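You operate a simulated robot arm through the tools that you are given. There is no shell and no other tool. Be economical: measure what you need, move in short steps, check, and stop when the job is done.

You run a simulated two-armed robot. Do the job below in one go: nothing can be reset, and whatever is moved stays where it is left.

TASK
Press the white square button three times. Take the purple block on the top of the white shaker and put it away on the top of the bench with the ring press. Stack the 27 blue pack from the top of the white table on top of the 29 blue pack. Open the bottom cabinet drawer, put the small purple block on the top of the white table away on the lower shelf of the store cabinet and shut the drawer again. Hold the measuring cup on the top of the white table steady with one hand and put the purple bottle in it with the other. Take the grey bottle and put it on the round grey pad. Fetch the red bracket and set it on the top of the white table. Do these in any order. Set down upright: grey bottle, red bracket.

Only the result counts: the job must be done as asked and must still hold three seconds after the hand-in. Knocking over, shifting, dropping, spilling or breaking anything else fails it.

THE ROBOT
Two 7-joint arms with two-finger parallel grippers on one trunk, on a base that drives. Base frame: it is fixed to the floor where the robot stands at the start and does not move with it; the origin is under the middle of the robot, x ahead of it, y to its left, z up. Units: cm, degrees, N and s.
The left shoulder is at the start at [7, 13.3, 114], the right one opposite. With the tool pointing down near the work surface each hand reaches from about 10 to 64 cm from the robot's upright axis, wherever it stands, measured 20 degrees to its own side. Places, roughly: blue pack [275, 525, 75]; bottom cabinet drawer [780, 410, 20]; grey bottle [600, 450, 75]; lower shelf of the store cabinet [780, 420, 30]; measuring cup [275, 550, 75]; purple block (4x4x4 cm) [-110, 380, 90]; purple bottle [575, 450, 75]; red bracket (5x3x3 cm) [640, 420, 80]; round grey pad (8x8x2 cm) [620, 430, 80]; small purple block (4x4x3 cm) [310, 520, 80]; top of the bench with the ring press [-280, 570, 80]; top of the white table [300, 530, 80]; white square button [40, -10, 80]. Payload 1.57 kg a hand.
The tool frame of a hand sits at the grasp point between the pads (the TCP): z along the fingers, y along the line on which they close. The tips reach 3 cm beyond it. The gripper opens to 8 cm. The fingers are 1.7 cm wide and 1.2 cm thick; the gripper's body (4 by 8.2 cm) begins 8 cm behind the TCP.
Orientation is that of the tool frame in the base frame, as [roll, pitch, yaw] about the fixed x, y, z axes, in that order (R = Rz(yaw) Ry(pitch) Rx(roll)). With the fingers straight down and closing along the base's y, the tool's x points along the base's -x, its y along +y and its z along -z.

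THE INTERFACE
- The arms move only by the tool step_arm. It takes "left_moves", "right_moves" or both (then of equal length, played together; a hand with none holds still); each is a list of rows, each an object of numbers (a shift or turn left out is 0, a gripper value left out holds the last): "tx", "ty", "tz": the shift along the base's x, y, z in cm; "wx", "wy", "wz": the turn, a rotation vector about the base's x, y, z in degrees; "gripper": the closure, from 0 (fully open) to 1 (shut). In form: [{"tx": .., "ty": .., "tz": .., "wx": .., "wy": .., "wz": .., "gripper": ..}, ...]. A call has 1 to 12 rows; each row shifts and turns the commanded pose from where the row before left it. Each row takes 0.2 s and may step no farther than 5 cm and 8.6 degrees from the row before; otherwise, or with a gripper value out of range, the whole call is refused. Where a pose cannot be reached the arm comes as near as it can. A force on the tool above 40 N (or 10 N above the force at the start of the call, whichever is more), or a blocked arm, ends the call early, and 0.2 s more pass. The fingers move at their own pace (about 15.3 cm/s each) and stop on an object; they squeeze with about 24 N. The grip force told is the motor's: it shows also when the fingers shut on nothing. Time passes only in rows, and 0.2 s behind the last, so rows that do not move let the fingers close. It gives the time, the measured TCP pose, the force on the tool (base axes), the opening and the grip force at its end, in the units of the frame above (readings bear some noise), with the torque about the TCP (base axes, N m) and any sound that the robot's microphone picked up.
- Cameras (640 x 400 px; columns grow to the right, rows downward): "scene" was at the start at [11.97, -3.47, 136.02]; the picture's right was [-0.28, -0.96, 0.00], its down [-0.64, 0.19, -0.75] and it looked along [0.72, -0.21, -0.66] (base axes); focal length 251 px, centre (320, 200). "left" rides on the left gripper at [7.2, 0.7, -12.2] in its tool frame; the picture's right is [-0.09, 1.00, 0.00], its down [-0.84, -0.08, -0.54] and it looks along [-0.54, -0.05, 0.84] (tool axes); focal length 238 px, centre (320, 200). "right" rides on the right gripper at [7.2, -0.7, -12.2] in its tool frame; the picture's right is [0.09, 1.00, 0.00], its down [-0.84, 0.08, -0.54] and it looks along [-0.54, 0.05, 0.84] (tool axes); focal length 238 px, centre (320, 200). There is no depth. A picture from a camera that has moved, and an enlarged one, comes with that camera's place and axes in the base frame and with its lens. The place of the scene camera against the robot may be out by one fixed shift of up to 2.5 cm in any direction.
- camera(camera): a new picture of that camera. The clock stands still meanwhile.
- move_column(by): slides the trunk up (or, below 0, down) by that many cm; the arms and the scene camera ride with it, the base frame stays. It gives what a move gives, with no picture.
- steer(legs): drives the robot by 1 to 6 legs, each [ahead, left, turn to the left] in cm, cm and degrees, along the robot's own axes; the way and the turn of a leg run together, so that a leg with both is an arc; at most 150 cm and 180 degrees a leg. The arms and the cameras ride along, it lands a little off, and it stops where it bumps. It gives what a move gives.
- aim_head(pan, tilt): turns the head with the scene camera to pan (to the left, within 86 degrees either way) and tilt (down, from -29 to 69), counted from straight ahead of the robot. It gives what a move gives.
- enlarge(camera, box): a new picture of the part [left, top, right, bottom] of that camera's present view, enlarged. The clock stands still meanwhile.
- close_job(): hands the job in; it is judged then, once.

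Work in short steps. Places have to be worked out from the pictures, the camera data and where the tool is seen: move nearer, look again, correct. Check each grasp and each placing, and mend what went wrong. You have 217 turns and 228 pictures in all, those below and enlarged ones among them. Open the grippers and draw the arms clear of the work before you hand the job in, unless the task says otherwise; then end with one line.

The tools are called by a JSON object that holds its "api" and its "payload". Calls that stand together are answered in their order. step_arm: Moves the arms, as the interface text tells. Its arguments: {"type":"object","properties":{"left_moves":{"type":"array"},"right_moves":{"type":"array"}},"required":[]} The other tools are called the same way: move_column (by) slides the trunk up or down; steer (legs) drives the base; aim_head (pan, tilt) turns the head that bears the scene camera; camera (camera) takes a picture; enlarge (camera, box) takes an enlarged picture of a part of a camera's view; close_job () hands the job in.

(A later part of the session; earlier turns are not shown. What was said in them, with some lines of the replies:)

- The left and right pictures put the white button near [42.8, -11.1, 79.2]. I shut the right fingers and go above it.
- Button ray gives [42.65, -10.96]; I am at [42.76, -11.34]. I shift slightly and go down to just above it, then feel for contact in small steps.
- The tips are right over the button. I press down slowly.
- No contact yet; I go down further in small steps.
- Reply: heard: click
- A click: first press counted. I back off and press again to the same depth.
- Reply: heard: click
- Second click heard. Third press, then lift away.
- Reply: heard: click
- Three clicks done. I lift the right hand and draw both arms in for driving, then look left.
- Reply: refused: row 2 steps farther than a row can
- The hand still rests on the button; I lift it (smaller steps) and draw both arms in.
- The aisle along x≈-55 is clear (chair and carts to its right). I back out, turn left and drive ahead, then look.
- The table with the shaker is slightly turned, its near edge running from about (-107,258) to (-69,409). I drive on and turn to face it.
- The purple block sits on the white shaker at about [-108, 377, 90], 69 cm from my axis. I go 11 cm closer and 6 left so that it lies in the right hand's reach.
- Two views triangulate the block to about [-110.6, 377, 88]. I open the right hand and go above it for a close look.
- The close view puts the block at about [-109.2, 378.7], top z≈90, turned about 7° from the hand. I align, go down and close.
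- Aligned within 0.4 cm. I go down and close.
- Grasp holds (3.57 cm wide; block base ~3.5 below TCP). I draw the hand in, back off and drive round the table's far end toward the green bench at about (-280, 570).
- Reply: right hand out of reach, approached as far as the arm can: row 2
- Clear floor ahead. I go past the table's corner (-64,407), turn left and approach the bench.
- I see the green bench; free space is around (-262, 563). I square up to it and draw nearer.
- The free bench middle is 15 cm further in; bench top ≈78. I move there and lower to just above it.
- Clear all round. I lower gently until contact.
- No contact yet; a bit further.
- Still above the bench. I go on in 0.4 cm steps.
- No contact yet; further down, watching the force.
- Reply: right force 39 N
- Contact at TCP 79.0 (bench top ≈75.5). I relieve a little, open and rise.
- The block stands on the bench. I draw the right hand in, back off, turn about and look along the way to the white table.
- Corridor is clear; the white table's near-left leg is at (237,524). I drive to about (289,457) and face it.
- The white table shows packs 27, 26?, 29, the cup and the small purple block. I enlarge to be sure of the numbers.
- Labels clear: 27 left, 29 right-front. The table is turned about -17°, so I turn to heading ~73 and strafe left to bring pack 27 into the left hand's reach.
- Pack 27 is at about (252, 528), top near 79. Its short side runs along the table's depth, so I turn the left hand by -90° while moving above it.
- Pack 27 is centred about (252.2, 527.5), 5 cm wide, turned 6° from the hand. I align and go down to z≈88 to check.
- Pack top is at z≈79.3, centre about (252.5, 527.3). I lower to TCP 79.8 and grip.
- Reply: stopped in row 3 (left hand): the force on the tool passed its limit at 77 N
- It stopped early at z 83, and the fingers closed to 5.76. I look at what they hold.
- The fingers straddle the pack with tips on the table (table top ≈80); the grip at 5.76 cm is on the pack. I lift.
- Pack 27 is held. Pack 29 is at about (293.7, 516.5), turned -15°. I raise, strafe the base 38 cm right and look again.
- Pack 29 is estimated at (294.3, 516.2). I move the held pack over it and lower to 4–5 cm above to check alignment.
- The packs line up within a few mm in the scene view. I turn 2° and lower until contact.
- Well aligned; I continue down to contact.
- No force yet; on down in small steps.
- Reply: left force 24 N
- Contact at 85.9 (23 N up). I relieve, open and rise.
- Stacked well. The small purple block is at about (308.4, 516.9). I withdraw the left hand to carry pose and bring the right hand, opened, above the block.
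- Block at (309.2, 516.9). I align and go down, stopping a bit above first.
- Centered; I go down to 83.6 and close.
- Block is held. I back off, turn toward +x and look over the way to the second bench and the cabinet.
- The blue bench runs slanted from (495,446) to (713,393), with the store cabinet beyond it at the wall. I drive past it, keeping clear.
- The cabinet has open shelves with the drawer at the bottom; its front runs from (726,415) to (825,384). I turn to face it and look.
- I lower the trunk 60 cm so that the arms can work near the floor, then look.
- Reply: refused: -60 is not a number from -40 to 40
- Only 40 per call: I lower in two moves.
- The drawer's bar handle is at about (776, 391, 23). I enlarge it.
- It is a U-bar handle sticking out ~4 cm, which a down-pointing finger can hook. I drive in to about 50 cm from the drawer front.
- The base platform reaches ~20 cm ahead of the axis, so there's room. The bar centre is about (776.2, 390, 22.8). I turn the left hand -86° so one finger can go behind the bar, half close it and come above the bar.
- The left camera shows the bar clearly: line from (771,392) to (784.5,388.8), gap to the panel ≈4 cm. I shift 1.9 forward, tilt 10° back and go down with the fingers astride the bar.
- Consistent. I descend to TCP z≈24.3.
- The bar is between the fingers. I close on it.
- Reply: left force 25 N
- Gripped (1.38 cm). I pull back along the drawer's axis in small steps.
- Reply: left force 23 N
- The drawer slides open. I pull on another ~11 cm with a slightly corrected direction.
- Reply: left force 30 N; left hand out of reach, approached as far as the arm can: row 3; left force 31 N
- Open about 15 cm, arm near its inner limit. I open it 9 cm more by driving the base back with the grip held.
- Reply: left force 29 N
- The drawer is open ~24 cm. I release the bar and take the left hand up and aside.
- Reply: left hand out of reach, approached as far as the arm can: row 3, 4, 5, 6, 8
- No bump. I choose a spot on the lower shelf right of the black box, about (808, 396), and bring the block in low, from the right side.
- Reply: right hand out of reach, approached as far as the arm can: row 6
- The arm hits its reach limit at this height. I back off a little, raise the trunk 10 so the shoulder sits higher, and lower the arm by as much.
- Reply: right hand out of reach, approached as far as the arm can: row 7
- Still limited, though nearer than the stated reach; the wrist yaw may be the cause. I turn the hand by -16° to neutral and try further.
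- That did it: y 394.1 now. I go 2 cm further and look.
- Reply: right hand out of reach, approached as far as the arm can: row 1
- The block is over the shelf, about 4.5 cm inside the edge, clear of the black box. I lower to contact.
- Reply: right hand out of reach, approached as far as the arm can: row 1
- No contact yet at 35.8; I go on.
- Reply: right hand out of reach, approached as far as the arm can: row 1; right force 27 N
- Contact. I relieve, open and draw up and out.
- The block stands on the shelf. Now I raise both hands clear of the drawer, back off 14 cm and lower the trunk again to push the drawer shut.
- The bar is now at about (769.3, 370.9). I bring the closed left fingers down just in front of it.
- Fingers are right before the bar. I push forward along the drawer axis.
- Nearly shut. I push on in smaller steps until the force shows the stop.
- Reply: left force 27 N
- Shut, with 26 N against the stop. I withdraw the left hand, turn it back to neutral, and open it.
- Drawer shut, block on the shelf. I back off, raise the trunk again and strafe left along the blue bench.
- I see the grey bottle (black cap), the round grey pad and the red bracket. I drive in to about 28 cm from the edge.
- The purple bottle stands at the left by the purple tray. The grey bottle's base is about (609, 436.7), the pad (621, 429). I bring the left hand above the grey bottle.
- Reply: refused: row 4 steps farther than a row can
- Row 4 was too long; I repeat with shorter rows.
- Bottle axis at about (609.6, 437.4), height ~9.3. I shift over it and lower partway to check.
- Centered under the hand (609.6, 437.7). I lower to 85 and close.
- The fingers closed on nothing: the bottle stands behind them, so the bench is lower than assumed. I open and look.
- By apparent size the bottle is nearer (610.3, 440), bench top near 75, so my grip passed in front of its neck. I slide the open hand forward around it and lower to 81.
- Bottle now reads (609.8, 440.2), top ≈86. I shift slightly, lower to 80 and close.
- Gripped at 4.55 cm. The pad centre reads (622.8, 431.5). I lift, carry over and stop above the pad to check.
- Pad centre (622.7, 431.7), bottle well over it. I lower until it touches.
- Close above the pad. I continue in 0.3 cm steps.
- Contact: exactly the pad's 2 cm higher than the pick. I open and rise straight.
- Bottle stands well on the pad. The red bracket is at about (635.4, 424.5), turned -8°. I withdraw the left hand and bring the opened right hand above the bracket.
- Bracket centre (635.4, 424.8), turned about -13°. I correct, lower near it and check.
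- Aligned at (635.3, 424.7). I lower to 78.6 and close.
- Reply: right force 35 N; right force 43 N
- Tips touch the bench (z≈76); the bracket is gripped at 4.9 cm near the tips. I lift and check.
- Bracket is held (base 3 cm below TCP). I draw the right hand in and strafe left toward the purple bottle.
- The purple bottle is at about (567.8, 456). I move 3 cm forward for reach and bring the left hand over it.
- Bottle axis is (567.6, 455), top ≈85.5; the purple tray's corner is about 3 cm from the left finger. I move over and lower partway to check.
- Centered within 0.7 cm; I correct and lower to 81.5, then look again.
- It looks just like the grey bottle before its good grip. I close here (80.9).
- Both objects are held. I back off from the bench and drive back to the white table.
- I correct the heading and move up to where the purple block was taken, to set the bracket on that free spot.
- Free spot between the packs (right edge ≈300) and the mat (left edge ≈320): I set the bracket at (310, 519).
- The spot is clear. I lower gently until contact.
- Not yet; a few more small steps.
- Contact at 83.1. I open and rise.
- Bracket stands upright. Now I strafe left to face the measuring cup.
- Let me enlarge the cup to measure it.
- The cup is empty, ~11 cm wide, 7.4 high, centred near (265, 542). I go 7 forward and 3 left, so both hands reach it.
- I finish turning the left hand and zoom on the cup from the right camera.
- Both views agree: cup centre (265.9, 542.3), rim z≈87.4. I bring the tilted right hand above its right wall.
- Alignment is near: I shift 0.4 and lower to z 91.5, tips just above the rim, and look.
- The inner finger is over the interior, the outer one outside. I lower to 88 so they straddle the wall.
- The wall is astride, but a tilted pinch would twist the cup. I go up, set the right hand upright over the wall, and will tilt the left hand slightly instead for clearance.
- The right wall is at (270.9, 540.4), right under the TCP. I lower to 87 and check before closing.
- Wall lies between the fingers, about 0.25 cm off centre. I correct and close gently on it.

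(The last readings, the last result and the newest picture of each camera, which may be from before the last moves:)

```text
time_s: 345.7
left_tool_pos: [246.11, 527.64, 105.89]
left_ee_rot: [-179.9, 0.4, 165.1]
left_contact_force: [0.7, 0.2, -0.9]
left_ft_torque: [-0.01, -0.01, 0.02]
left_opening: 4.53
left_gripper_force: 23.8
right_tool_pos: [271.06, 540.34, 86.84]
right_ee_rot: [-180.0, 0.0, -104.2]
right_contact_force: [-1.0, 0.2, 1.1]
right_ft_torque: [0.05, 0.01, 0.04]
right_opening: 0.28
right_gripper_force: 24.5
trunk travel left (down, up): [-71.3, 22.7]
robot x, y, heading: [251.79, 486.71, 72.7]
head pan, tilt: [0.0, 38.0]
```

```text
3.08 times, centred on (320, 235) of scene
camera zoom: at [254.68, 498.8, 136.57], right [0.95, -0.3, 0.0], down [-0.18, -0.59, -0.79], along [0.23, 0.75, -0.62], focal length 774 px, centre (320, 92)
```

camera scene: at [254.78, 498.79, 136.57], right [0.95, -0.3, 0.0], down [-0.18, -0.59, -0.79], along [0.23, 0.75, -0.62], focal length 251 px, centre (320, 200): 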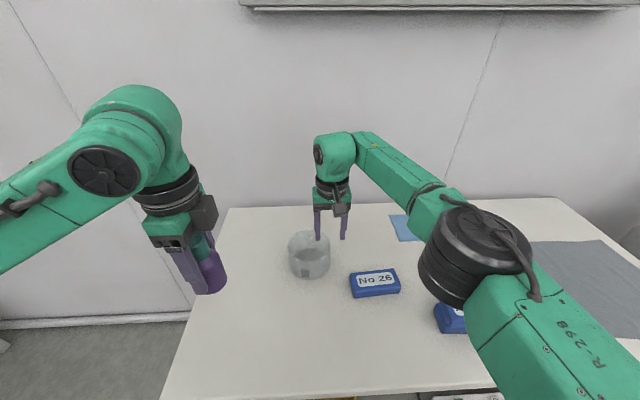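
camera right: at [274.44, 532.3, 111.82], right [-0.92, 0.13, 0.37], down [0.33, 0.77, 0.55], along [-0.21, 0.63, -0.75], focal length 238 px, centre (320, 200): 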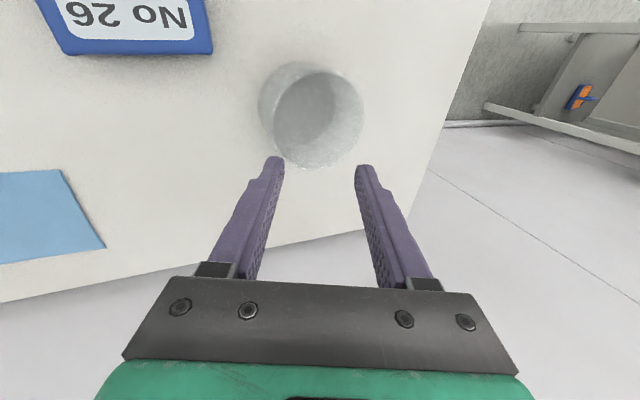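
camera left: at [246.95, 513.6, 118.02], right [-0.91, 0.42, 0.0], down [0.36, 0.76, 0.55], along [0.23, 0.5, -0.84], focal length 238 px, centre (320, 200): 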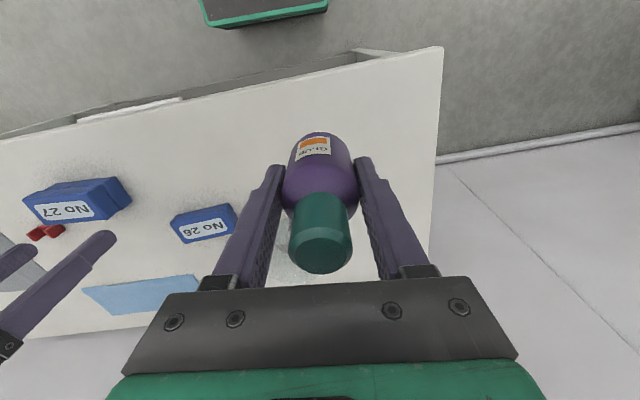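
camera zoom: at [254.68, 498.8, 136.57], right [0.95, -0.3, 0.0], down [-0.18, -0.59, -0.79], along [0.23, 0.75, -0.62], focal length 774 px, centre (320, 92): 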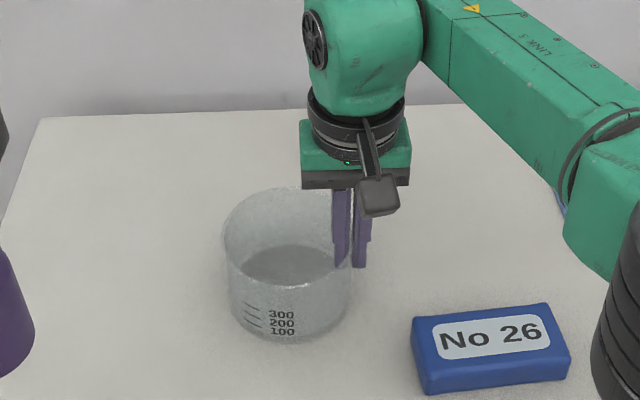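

The wall is firmly pinched (0.28 cm). Now the left hand: I tilt it 14° outward and bring the bottle over the cup's left half, base well above the rim.

{"api": "step_arm", "payload": {"left_moves": [{"wx": -2.05, "wy": -6.7}, {"wx": -2.05, "wy": -6.7}, {"tx": 3.3, "ty": 3.1}, {"tx": 3.3, "ty": 3.1}, {"tx": 3.2, "ty": 3.1}, {"tx": 2.2, "ty": 3.1}, {}]}}

{"api": "camera", "payload": {"camera": "scene"}}

{"api": "camera", "payload": {"camera": "left"}}

{"api": "camera", "payload": {"camera": "right"}}

```text
time_s: 347.3
left_tool_pos: [258.14, 540.24, 105.89]
left_ee_rot: [-179.4, 14.5, 165.2]
left_contact_force: [0.0, -0.5, -2.2]
left_ft_torque: [0.0, 0.0, -0.01]
left_opening: 4.54
left_gripper_force: 24.6
right_tool_pos: [271.09, 540.4, 86.9]
right_ee_rot: [180.0, -0.1, -104.3]
right_contact_force: [-0.4, 0.3, 2.4]
right_ft_torque: [0.02, -0.04, 0.02]
right_opening: 0.26
right_gripper_force: 23.7
trunk travel left (down, up): [-71.3, 22.7]
robot x, y, heading: [251.6, 486.8, 72.7]
head pan, tilt: [0.0, 38.0]
```

```text
85 pictures are left
camera scene: at [254.65, 498.78, 136.57], right [0.95, -0.3, 0.0], down [-0.18, -0.59, -0.79], along [0.23, 0.75, -0.62], focal length 251 px, centre (320, 200)
```

scene: 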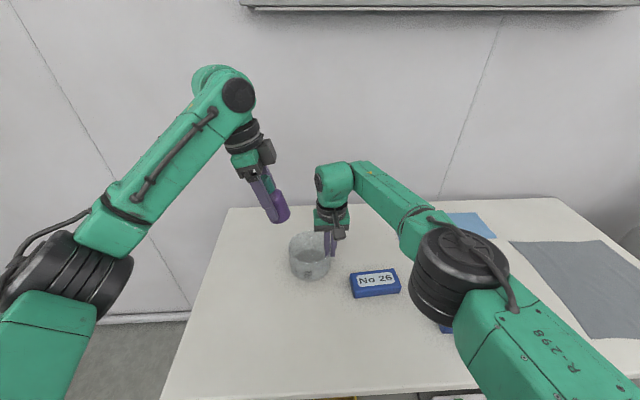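

```text
84 pictures are left
camera left: at [248.72, 543.56, 115.91], right [0.34, 0.94, 0.01], down [0.63, -0.24, 0.73], along [0.69, -0.24, -0.68], focal length 238 px, centre (320, 200)
```

left: 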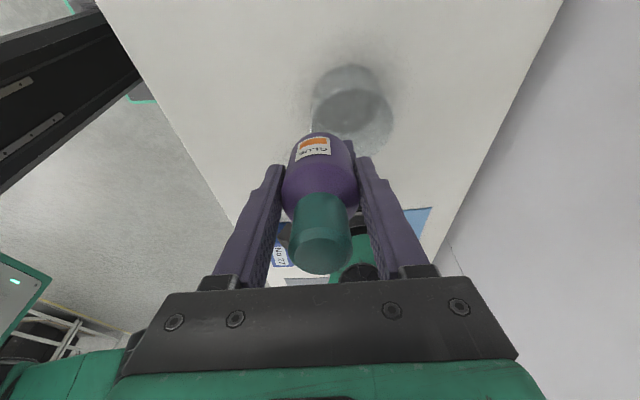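

```text
83 pictures are left
camera right: at [269.87, 533.36, 98.95], right [-0.99, 0.16, 0.0], down [0.13, 0.83, 0.54], along [0.08, 0.54, -0.84], focal length 238 px, centre (320, 200)
```

right: 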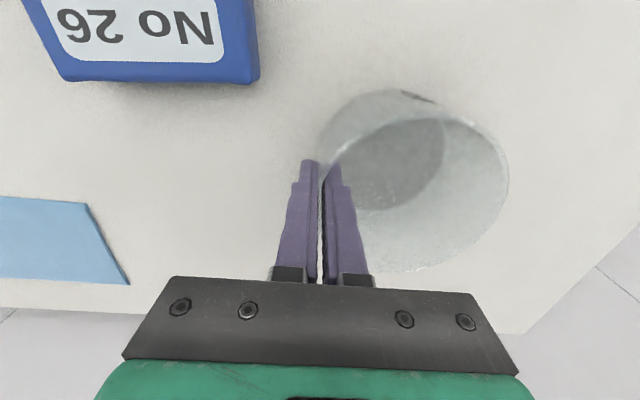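

Cup centre by both hand cameras ≈(265.6, 542.1). I bring the bottle to 3.4 cm left of it (TCP) and lower partly.

{"api": "step_arm", "payload": {"left_moves": [{"tx": 2.1, "ty": 1.4}, {"tx": 2.1, "ty": 1.4}, {"tz": -3}, {"tz": -3}, {}]}}

{"api": "camera", "payload": {"camera": "left"}}

{"api": "enlarge", "payload": {"camera": "scene", "box": [220, 130, 390, 300]}}

{"api": "camera", "payload": {"camera": "right"}}

```text
time_s: 348.5
left_tool_pos: [262.38, 542.76, 99.85]
left_ee_rot: [-179.4, 14.4, 165.2]
left_contact_force: [0.2, -0.4, -1.0]
left_ft_torque: [-0.02, 0.0, 0.01]
left_opening: 4.51
left_gripper_force: 24.0
right_tool_pos: [271.02, 540.35, 86.83]
right_ee_rot: [-180.0, 0.1, -104.2]
right_contact_force: [0.0, -0.7, 1.6]
right_ft_torque: [-0.08, 0.04, 0.0]
right_opening: 0.26
right_gripper_force: 24.0
trunk travel left (down, up): [-71.3, 22.7]
robot x, y, heading: [252.21, 487.0, 72.6]
head pan, tilt: [0.0, 38.0]
```

```text
82 pictures are left
camera left: at [252.97, 546.17, 109.9], right [0.34, 0.94, 0.01], down [0.63, -0.24, 0.73], along [0.69, -0.24, -0.68], focal length 238 px, centre (320, 200)
```

left: 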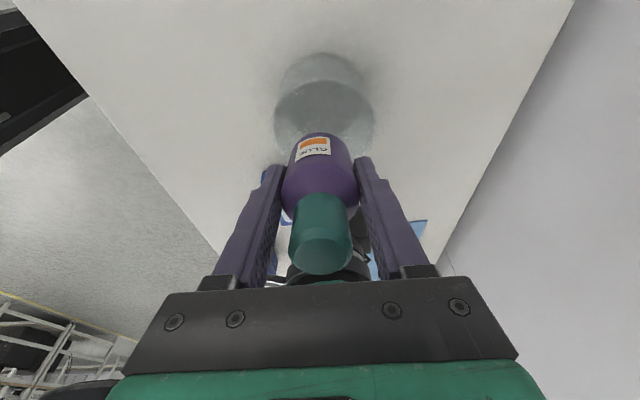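

```text
2.35 times, centred on (305, 215) of scene
camera zoom: at [254.7, 498.77, 136.57], right [0.95, -0.3, 0.0], down [-0.18, -0.59, -0.79], along [0.23, 0.75, -0.62], focal length 592 px, centre (355, 165)
```

zoom: 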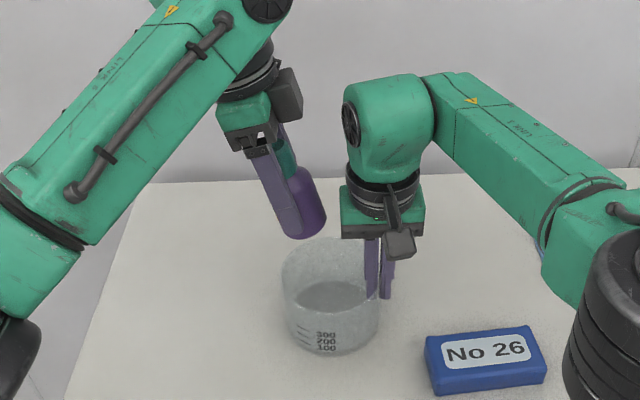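

```text
80 pictures are left
camera right: at [269.88, 533.35, 98.95], right [-0.99, 0.16, 0.0], down [0.13, 0.83, 0.54], along [0.08, 0.54, -0.84], focal length 238 px, centre (320, 200)
```

right: 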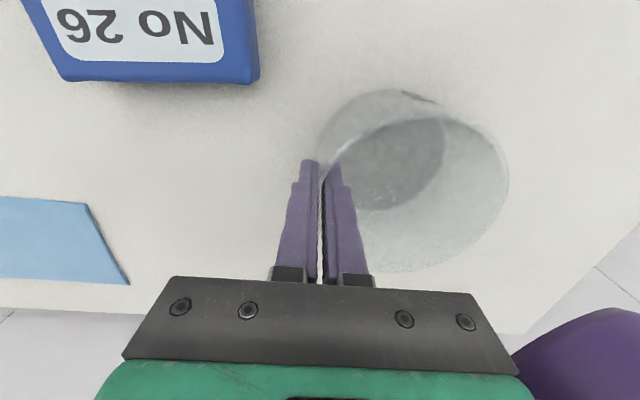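

Well lined up. I lower straight until the base is at rim height, then check.

{"api": "step_arm", "payload": {"left_moves": [{"tz": -2.5}, {"tz": -2.5}, {"tz": -1.8}, {}]}}

{"api": "enlarge", "payload": {"camera": "scene", "box": [230, 150, 380, 290]}}

{"api": "camera", "payload": {"camera": "left"}}

{"api": "camera", "payload": {"camera": "right"}}

```text
time_s: 349.5
left_tool_pos: [262.37, 542.89, 93.14]
left_ee_rot: [-179.4, 14.4, 165.2]
left_contact_force: [0.2, 0.0, -2.0]
left_ft_torque: [-0.02, 0.02, -0.03]
left_opening: 4.53
left_gripper_force: 23.6
right_tool_pos: [271.11, 540.48, 86.89]
right_ee_rot: [179.9, 0.0, -104.2]
right_contact_force: [0.2, -0.3, 0.4]
right_ft_torque: [-0.02, -0.01, 0.03]
right_opening: 0.27
right_gripper_force: 23.7
trunk travel left (down, up): [-71.3, 22.7]
robot x, y, heading: [251.87, 486.95, 73.0]
head pan, tilt: [0.0, 38.0]
```

```text
2.86 times, centred on (305, 220) of scene
camera zoom: at [254.7, 498.77, 136.57], right [0.95, -0.3, 0.0], down [-0.18, -0.59, -0.79], along [0.23, 0.75, -0.62], focal length 718 px, centre (363, 143)
```

zoom: 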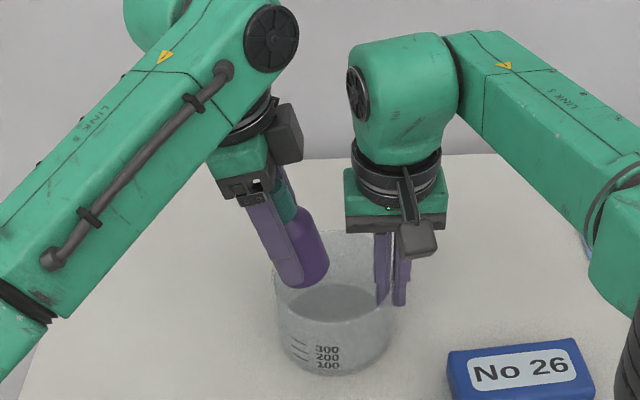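

```text
78 pictures are left
camera left: at [252.92, 546.19, 103.24], right [0.34, 0.94, 0.01], down [0.63, -0.24, 0.73], along [0.69, -0.24, -0.68], focal length 238 px, centre (320, 200)
```

left: 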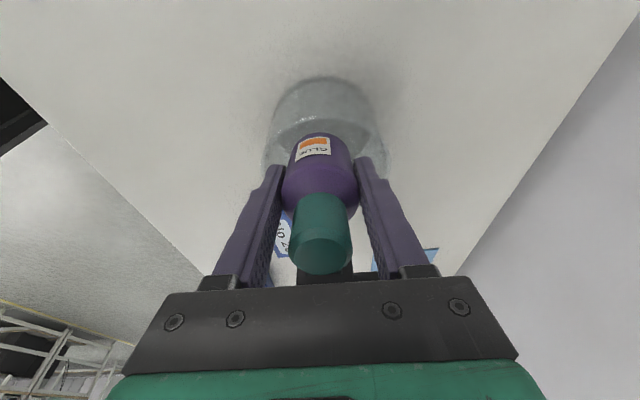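

```text
77 pictures are left
camera right: at [269.88, 533.36, 98.95], right [-0.99, 0.16, 0.0], down [0.13, 0.83, 0.54], along [0.08, 0.54, -0.84], focal length 238 px, centre (320, 200)
```

right: 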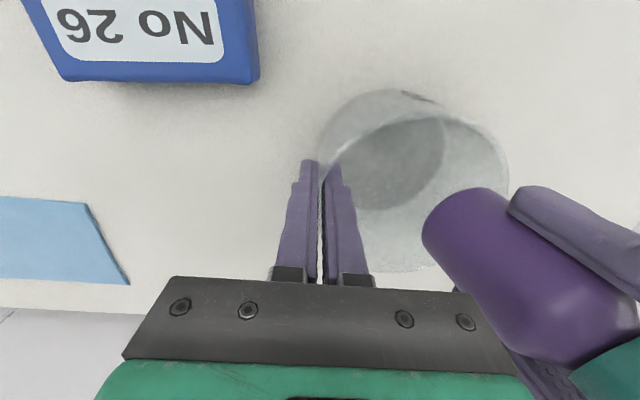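

Base is at rim height over the cup. I shift 1.7 right while sinking a little, so that the fingers also clear the rim.

{"api": "step_arm", "payload": {"left_moves": [{"tx": 0.8, "ty": -0.25, "tz": -0.8}, {"tx": 0.8, "ty": -0.25, "tz": -0.8}, {"tz": -0.8}, {}]}}

{"api": "enlarge", "payload": {"camera": "scene", "box": [230, 150, 380, 290]}}

{"api": "camera", "payload": {"camera": "right"}}

```text
time_s: 350.5
left_tool_pos: [264.12, 542.32, 90.78]
left_ee_rot: [-179.4, 14.4, 165.2]
left_contact_force: [0.2, 0.1, -1.9]
left_ft_torque: [0.0, -0.04, -0.01]
left_opening: 4.53
left_gripper_force: 23.5
right_tool_pos: [271.14, 540.35, 86.76]
right_ee_rot: [180.0, 0.0, -104.2]
right_contact_force: [-0.1, 0.2, 0.9]
right_ft_torque: [-0.02, -0.06, 0.02]
right_opening: 0.27
right_gripper_force: 23.7
trunk travel left (down, up): [-71.3, 22.7]
robot x, y, heading: [251.67, 486.89, 72.8]
head pan, tilt: [0.0, 38.0]
```

```text
2.86 times, centred on (305, 220) of scene
camera zoom: at [254.7, 498.77, 136.57], right [0.95, -0.3, 0.0], down [-0.18, -0.59, -0.79], along [0.23, 0.75, -0.62], focal length 718 px, centre (363, 143)
```

zoom: 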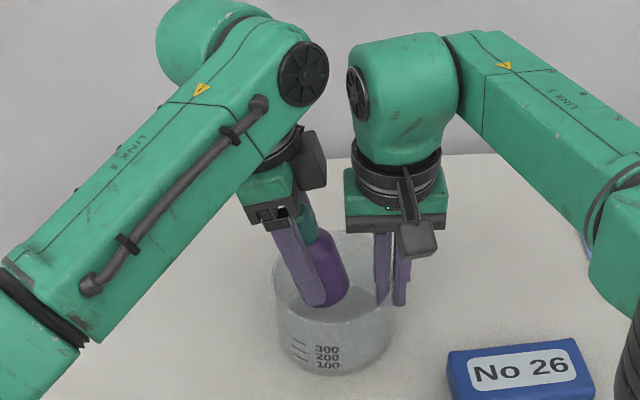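

```text
75 pictures are left
camera right: at [269.88, 533.36, 98.95], right [-0.99, 0.16, 0.0], down [0.13, 0.83, 0.54], along [0.08, 0.54, -0.84], focal length 238 px, centre (320, 200)
```

right: 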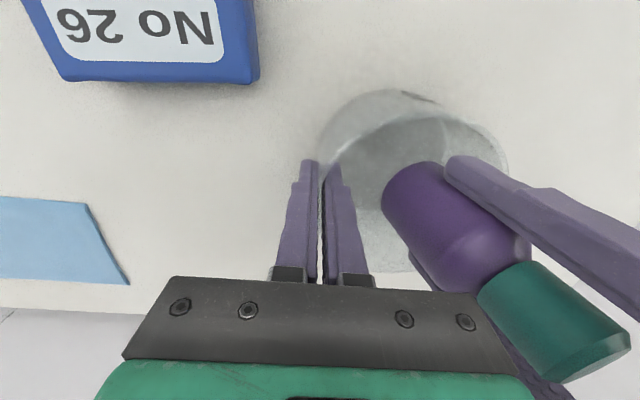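

Both fingertips lie inside the rim; I shift 0.3 back and go down slowly.

{"api": "step_arm", "payload": {"left_moves": [{"tx": -0.1, "ty": -0.3, "tz": -0.7}, {"tz": -0.8}, {"tz": -0.8}, {}]}}

{"api": "camera", "payload": {"camera": "right"}}

{"api": "enlarge", "payload": {"camera": "scene", "box": [230, 150, 380, 290]}}

```text
time_s: 351.5
left_tool_pos: [263.77, 542.01, 88.32]
left_ee_rot: [-179.3, 14.4, 165.2]
left_contact_force: [0.0, 0.3, -1.7]
left_ft_torque: [0.01, 0.02, -0.04]
left_opening: 4.53
left_gripper_force: 23.8
right_tool_pos: [271.17, 540.39, 86.83]
right_ee_rot: [-180.0, 0.0, -104.2]
right_contact_force: [0.1, -0.8, 1.5]
right_ft_torque: [-0.04, -0.01, 0.02]
right_opening: 0.25
right_gripper_force: 24.3
trunk travel left (down, up): [-71.3, 22.7]
robot x, y, heading: [251.75, 486.86, 73.0]
head pan, tilt: [0.0, 38.0]
```

```text
74 pictures are left
camera right: at [269.88, 533.36, 98.95], right [-0.99, 0.16, 0.0], down [0.13, 0.83, 0.54], along [0.08, 0.54, -0.84], focal length 238 px, centre (320, 200)
```

right: 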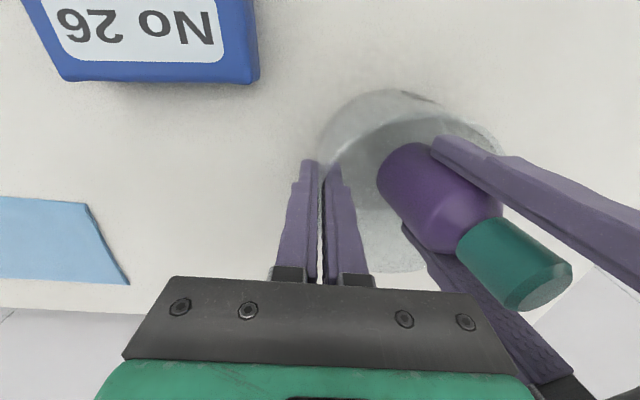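

```text
2.86 times, centred on (305, 220) of scene
camera zoom: at [254.71, 498.77, 136.57], right [0.95, -0.3, 0.0], down [-0.18, -0.59, -0.79], along [0.23, 0.75, -0.62], focal length 718 px, centre (363, 143)
```

zoom: 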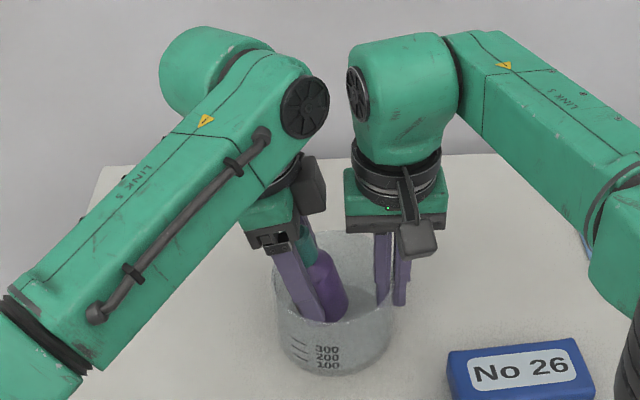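

Still clear all round. I continue to the cup's floor.

{"api": "step_arm", "payload": {"left_moves": [{"tz": -0.6}, {"tz": -0.5}, {"tz": -0.4}, {"tz": -0.3}, {}]}}

```text
time_s: 352.7
left_tool_pos: [263.81, 542.05, 87.0]
left_ee_rot: [-179.8, 14.5, 165.0]
left_contact_force: [-3.9, -1.6, 27.9]
left_ft_torque: [-0.92, 0.59, -0.06]
left_opening: 4.56
left_gripper_force: 24.0
right_tool_pos: [271.06, 540.14, 86.81]
right_ee_rot: [-179.9, -0.1, -104.2]
right_contact_force: [0.3, 4.3, -9.9]
right_ft_torque: [0.63, -0.69, -0.29]
right_opening: 0.26
right_gripper_force: 24.4
trunk travel left (down, up): [-71.3, 22.7]
robot x, y, heading: [251.8, 486.6, 72.6]
head pan, tilt: [0.0, 38.0]
```

Contact at 87.0, a bit early. I look at what touches.

{"api": "camera", "payload": {"camera": "right"}}

{"api": "enlarge", "payload": {"camera": "scene", "box": [260, 200, 350, 290]}}

{"api": "camera", "payload": {"camera": "left"}}

```text
72 pictures are left
camera right: at [269.82, 533.2, 99.0], right [-0.99, 0.16, 0.0], down [0.13, 0.83, 0.54], along [0.09, 0.54, -0.84], focal length 238 px, centre (320, 200)
```

right: 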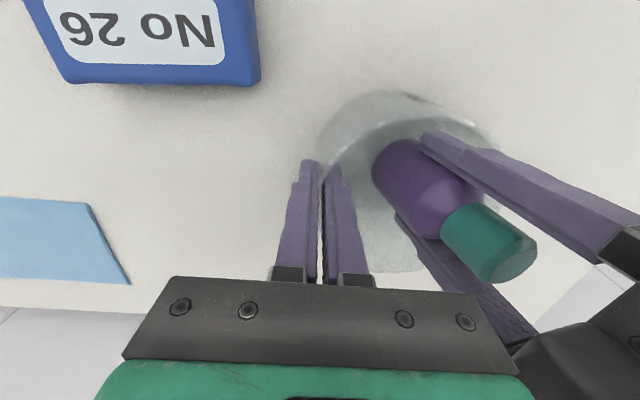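

```text
4.44 times, centred on (305, 245) of scene
camera zoom: at [254.59, 498.55, 136.62], right [0.96, -0.3, 0.0], down [-0.18, -0.59, -0.79], along [0.23, 0.75, -0.61], focal length 1117 px, centre (387, 0)
```

zoom: 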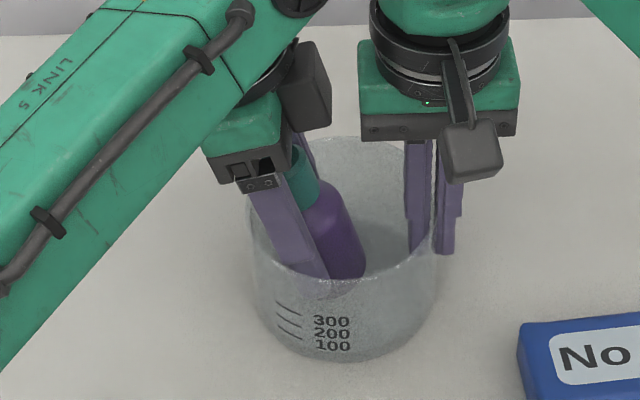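

```text
70 pictures are left
camera left: at [254.37, 545.4, 96.95], right [0.34, 0.94, 0.02], down [0.63, -0.25, 0.73], along [0.7, -0.24, -0.68], focal length 238 px, centre (320, 200)
```

left: 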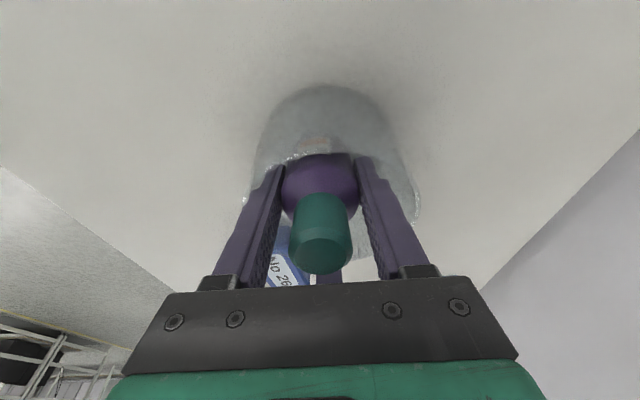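

The torque places the contact at the near finger: its outer step sits on the near rim. I lift slightly, shift 0.6 forward and 0.5 right, and go down again.

{"api": "step_arm", "payload": {"left_moves": [{"tz": 0.9}, {"tx": 0.64, "ty": 0.42}, {"tz": -0.6}, {"tz": -0.4}, {}]}}

{"api": "enlarge", "payload": {"camera": "right", "box": [300, 80, 560, 300]}}

```text
time_s: 353.9
left_tool_pos: [264.55, 542.4, 86.35]
left_ee_rot: [-179.4, 14.4, 165.2]
left_contact_force: [-0.2, 0.0, -0.7]
left_ft_torque: [-0.02, -0.02, 0.01]
left_opening: 4.5
left_gripper_force: 24.4
right_tool_pos: [271.01, 540.44, 86.86]
right_ee_rot: [-180.0, 0.0, -104.2]
right_contact_force: [-0.4, 0.3, 2.1]
right_ft_torque: [-0.17, 0.14, -0.02]
right_opening: 0.24
right_gripper_force: 23.7
trunk travel left (down, up): [-71.3, 22.7]
robot x, y, heading: [252.08, 486.88, 72.3]
head pan, tilt: [0.0, 38.0]
```

```text
1.82 times, centred on (430, 190) of right
camera zoom: at [269.87, 533.38, 98.96], right [-0.99, 0.16, 0.0], down [0.13, 0.83, 0.54], along [0.08, 0.54, -0.84], focal length 433 px, centre (120, 218)
```

zoom: 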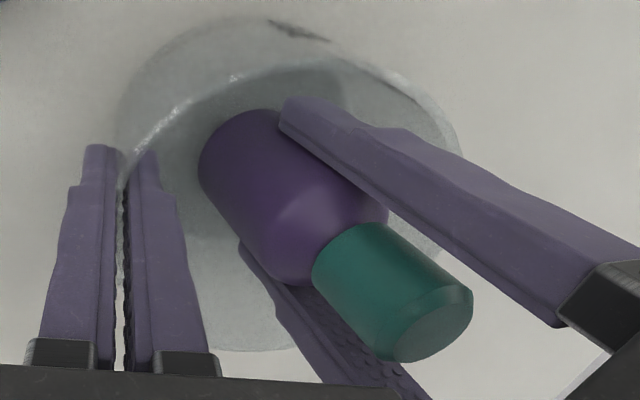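

Free now at 86.35. I continue down to the floor of the cup.

{"api": "step_arm", "payload": {"left_moves": [{"tz": -0.4}, {"tz": -0.3}, {"tz": -0.3}, {}]}}

```text
time_s: 354.9
left_tool_pos: [264.7, 542.53, 85.8]
left_ee_rot: [-179.9, 14.6, 165.0]
left_contact_force: [2.8, 1.8, 25.3]
left_ft_torque: [0.11, 0.09, 0.0]
left_opening: 4.55
left_gripper_force: 24.0
right_tool_pos: [270.98, 540.22, 86.78]
right_ee_rot: [180.0, -0.1, -104.2]
right_contact_force: [-1.2, 2.0, -9.0]
right_ft_torque: [-0.46, -0.17, -0.31]
right_opening: 0.27
right_gripper_force: 24.9
trunk travel left (down, up): [-71.3, 22.7]
robot x, y, heading: [251.78, 486.77, 72.7]
head pan, tilt: [0.0, 38.0]
```

Even contact on the floor (25 N, small torque). I relieve, open a little, and let the bottle settle.

{"api": "step_arm", "payload": {"left_moves": [{"tz": 0.3}, {"gripper": 0.38}, {"gripper": 0.3}, {}, {}]}}

{"api": "enlarge", "payload": {"camera": "right", "box": [300, 80, 560, 300]}}

{"api": "enlarge", "payload": {"camera": "scene", "box": [250, 180, 360, 290]}}

```text
time_s: 356.1
left_tool_pos: [264.42, 542.49, 85.7]
left_ee_rot: [-179.4, 14.4, 165.2]
left_contact_force: [1.8, 0.2, -1.4]
left_ft_torque: [-0.02, 0.0, 0.04]
left_opening: 5.42
left_gripper_force: 0.1
right_tool_pos: [271.01, 540.42, 86.87]
right_ee_rot: [-180.0, 0.0, -104.2]
right_contact_force: [-3.0, 0.4, -0.2]
right_ft_torque: [-0.17, 0.09, 0.0]
right_opening: 0.25
right_gripper_force: 23.8
trunk travel left (down, up): [-71.3, 22.7]
robot x, y, heading: [251.69, 486.88, 72.9]
head pan, tilt: [0.0, 38.0]
```

```text
1.82 times, centred on (430, 190) of right
camera zoom: at [269.85, 533.38, 98.96], right [-0.99, 0.16, 0.0], down [0.13, 0.83, 0.54], along [0.08, 0.54, -0.84], focal length 433 px, centre (120, 218)
```

zoom: 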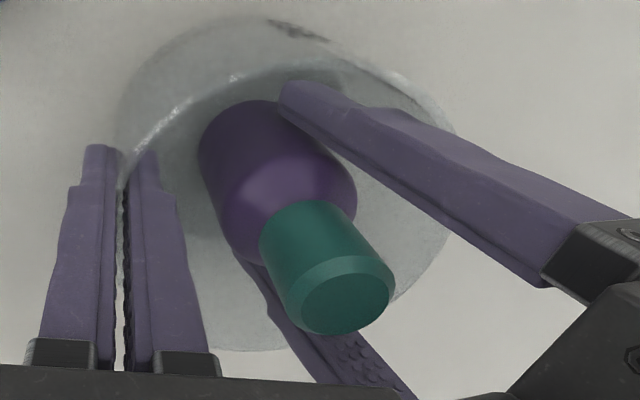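

```text
3.64 times, centred on (305, 235) of scene
camera zoom: at [254.67, 498.79, 136.57], right [0.96, -0.3, 0.0], down [-0.18, -0.59, -0.79], along [0.23, 0.75, -0.62], focal length 914 px, centre (374, 73)
```

zoom: 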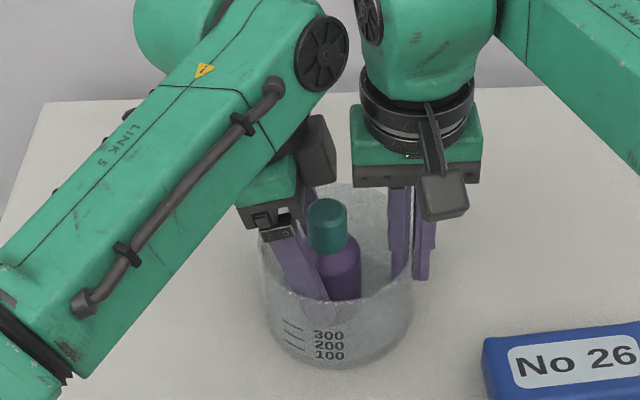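

The bottle stands upright in the cup. I draw the left hand out along its own axis (up and left).

{"api": "step_arm", "payload": {"left_moves": [{"tx": -0.35, "ty": 0.1, "tz": 1.45}, {"tx": -0.7, "ty": 0.21, "tz": 2.9}, {"tx": -0.7, "ty": 0.21, "tz": 2.9}, {"tx": -0.9, "ty": 0.27, "tz": 3.6}, {"tx": -0.9, "ty": 0.27, "tz": 3.6}, {"tx": -3, "tz": 2}, {"tx": -4}, {}]}}

{"api": "enlarge", "payload": {"camera": "scene", "box": [230, 150, 380, 290]}}

```text
time_s: 357.9
left_tool_pos: [254.18, 543.52, 102.17]
left_ee_rot: [-179.4, 14.4, 165.1]
left_contact_force: [0.1, 0.0, 0.5]
left_ft_torque: [-0.03, 0.0, 0.02]
left_opening: 5.62
left_gripper_force: 0.1
right_tool_pos: [271.0, 540.32, 86.83]
right_ee_rot: [179.9, 0.0, -104.3]
right_contact_force: [-0.9, -0.1, 2.0]
right_ft_torque: [-0.14, -0.03, -0.06]
right_opening: 0.28
right_gripper_force: 24.2
trunk travel left (down, up): [-71.3, 22.7]
robot x, y, heading: [251.75, 487.11, 72.7]
head pan, tilt: [0.0, 38.0]
```

```text
2.86 times, centred on (305, 220) of scene
camera zoom: at [254.75, 498.75, 136.57], right [0.95, -0.3, 0.0], down [-0.18, -0.59, -0.79], along [0.23, 0.75, -0.62], focal length 718 px, centre (363, 143)
```

zoom: 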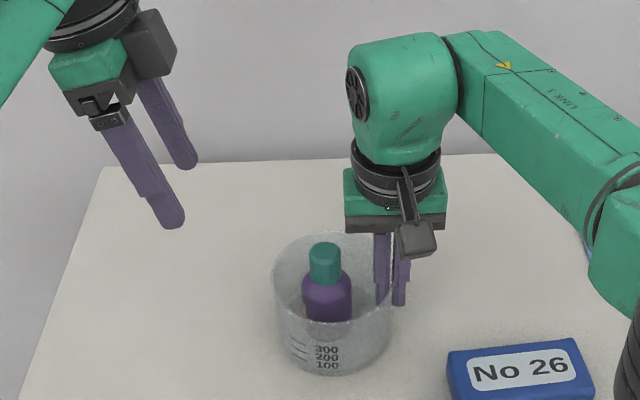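

Bottle is in the cup. I open the right hand slightly and lift straight off the wall.

{"api": "step_arm", "payload": {"right_moves": [{"gripper": 0.8}, {"gripper": 0.7}, {}, {"tz": 2}, {"tz": 3}, {"tz": 4}, {"tz": 4.5}, {"tz": 4.5}, {"tx": 3, "ty": -3}, {"tx": 2, "ty": -4}, {"tx": 2, "ty": -4}, {}], "left_moves": [{}, {}, {}, {}, {"wx": 2.05, "wy": 6.7}, {"wx": 2.05, "wy": 6.7}, {"ty": -3}, {"ty": -4}, {"ty": -4}, {"ty": -4}, {"tz": 4, "gripper": 0}, {}]}}

{"api": "camera", "payload": {"camera": "scene"}}

{"api": "enlarge", "payload": {"camera": "scene", "box": [250, 190, 540, 350]}}

```text
time_s: 360.5
left_tool_pos: [253.91, 528.68, 106.22]
left_ee_rot: [-179.8, 0.4, 165.1]
left_contact_force: [-0.5, 0.2, -0.4]
left_ft_torque: [0.02, -0.01, -0.02]
left_opening: 8.02
left_gripper_force: 0.1
right_tool_pos: [278.21, 529.66, 104.87]
right_ee_rot: [179.9, -0.2, -104.3]
right_contact_force: [0.7, 0.2, 0.2]
right_ft_torque: [0.01, 0.01, 0.01]
right_opening: 2.4
right_gripper_force: 0.1
right hand out of reach, approached as far as the arm can: row 8
trunk travel left (down, up): [-71.3, 22.7]
robot x, y, heading: [251.85, 486.83, 72.5]
head pan, tilt: [0.0, 38.0]
```

```text
65 pictures are left
camera scene: at [254.74, 498.92, 136.55], right [0.95, -0.3, 0.0], down [-0.18, -0.59, -0.79], along [0.23, 0.75, -0.62], focal length 251 px, centre (320, 200)
```

scene: 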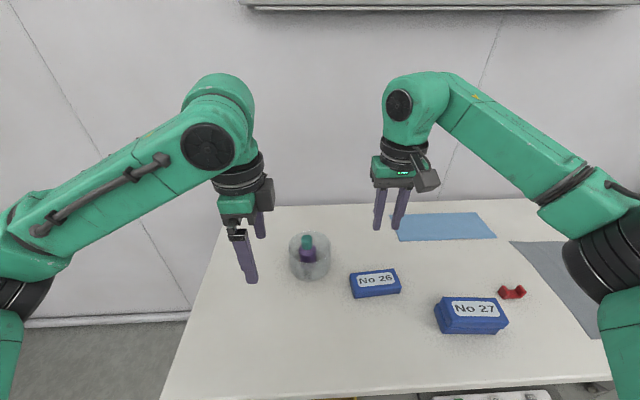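

```text
2.21 times, centred on (395, 270) of scene
camera zoom: at [254.74, 498.92, 136.55], right [0.95, -0.3, 0.0], down [-0.18, -0.59, -0.79], along [0.23, 0.75, -0.62], focal length 555 px, centre (154, 46)
```

zoom: 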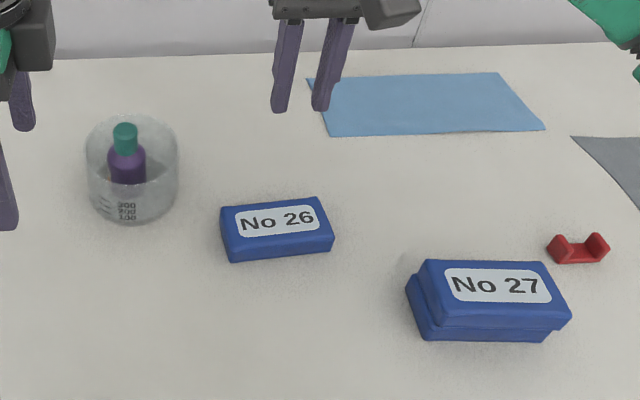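

Everything stands as asked. I open the right gripper and back the robot clear of the table.

{"api": "step_arm", "payload": {"right_moves": [{"gripper": 0, "tz": 3}, {"ty": -3}, {}]}}

{"api": "steer", "payload": {"legs": [[-35, 0, 0]]}}

{"api": "camera", "payload": {"camera": "scene"}}

```text
time_s: 361.3
left_tool_pos: [254.01, 528.75, 106.26]
left_ee_rot: [-179.9, 0.4, 165.2]
left_contact_force: [-0.9, 0.0, 0.8]
left_ft_torque: [-0.05, -0.04, 0.01]
left_opening: 8.0
left_gripper_force: 0.2
right_tool_pos: [278.15, 526.32, 108.01]
right_ee_rot: [180.0, -0.1, -104.2]
right_contact_force: [-0.2, 0.4, 0.2]
right_ft_torque: [0.02, 0.01, -0.02]
right_opening: 7.99
right_gripper_force: 0.0
trunk travel left (down, up): [-71.3, 22.7]
robot x, y, heading: [251.62, 486.8, 72.8]
head pan, tilt: [0.0, 38.0]
```

```text
time_s: 363.5
left_tool_pos: [243.79, 495.8, 106.23]
left_ee_rot: [-179.9, 0.4, 165.2]
left_contact_force: [-0.1, -0.9, 0.1]
left_ft_torque: [-0.01, -0.03, 0.0]
left_opening: 7.97
left_gripper_force: 0.0
right_tool_pos: [267.88, 493.62, 107.87]
right_ee_rot: [179.9, -0.1, -104.2]
right_contact_force: [0.8, 0.3, 0.0]
right_ft_torque: [-0.02, -0.01, 0.02]
right_opening: 7.98
right_gripper_force: 0.0
trunk travel left (down, up): [-71.3, 22.7]
robot x, y, heading: [241.72, 453.65, 72.7]
head pan, tilt: [0.0, 38.0]
```

```text
63 pictures are left
camera scene: at [244.53, 465.99, 136.56], right [0.96, -0.3, 0.0], down [-0.18, -0.59, -0.79], along [0.23, 0.75, -0.62], focal length 251 px, centre (320, 200)
```

scene: 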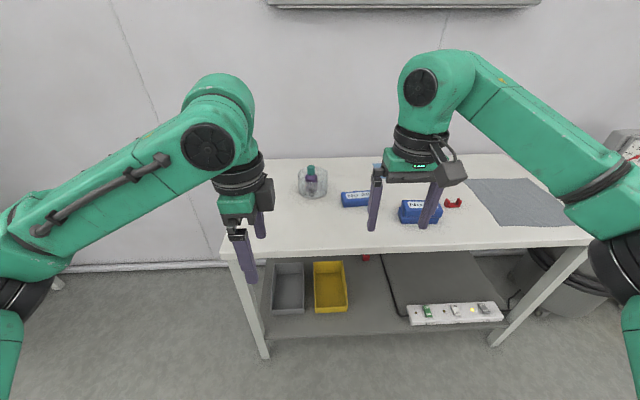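

All tasks are done and the arms are clear, so I hand in the job.

{"api": "close_job", "payload": {}}

```text
The job is handed in.
```

All seven tasks are done and the job is handed in. Pack 27 sits about 1 cm off-centre on pack 29 but is stable.
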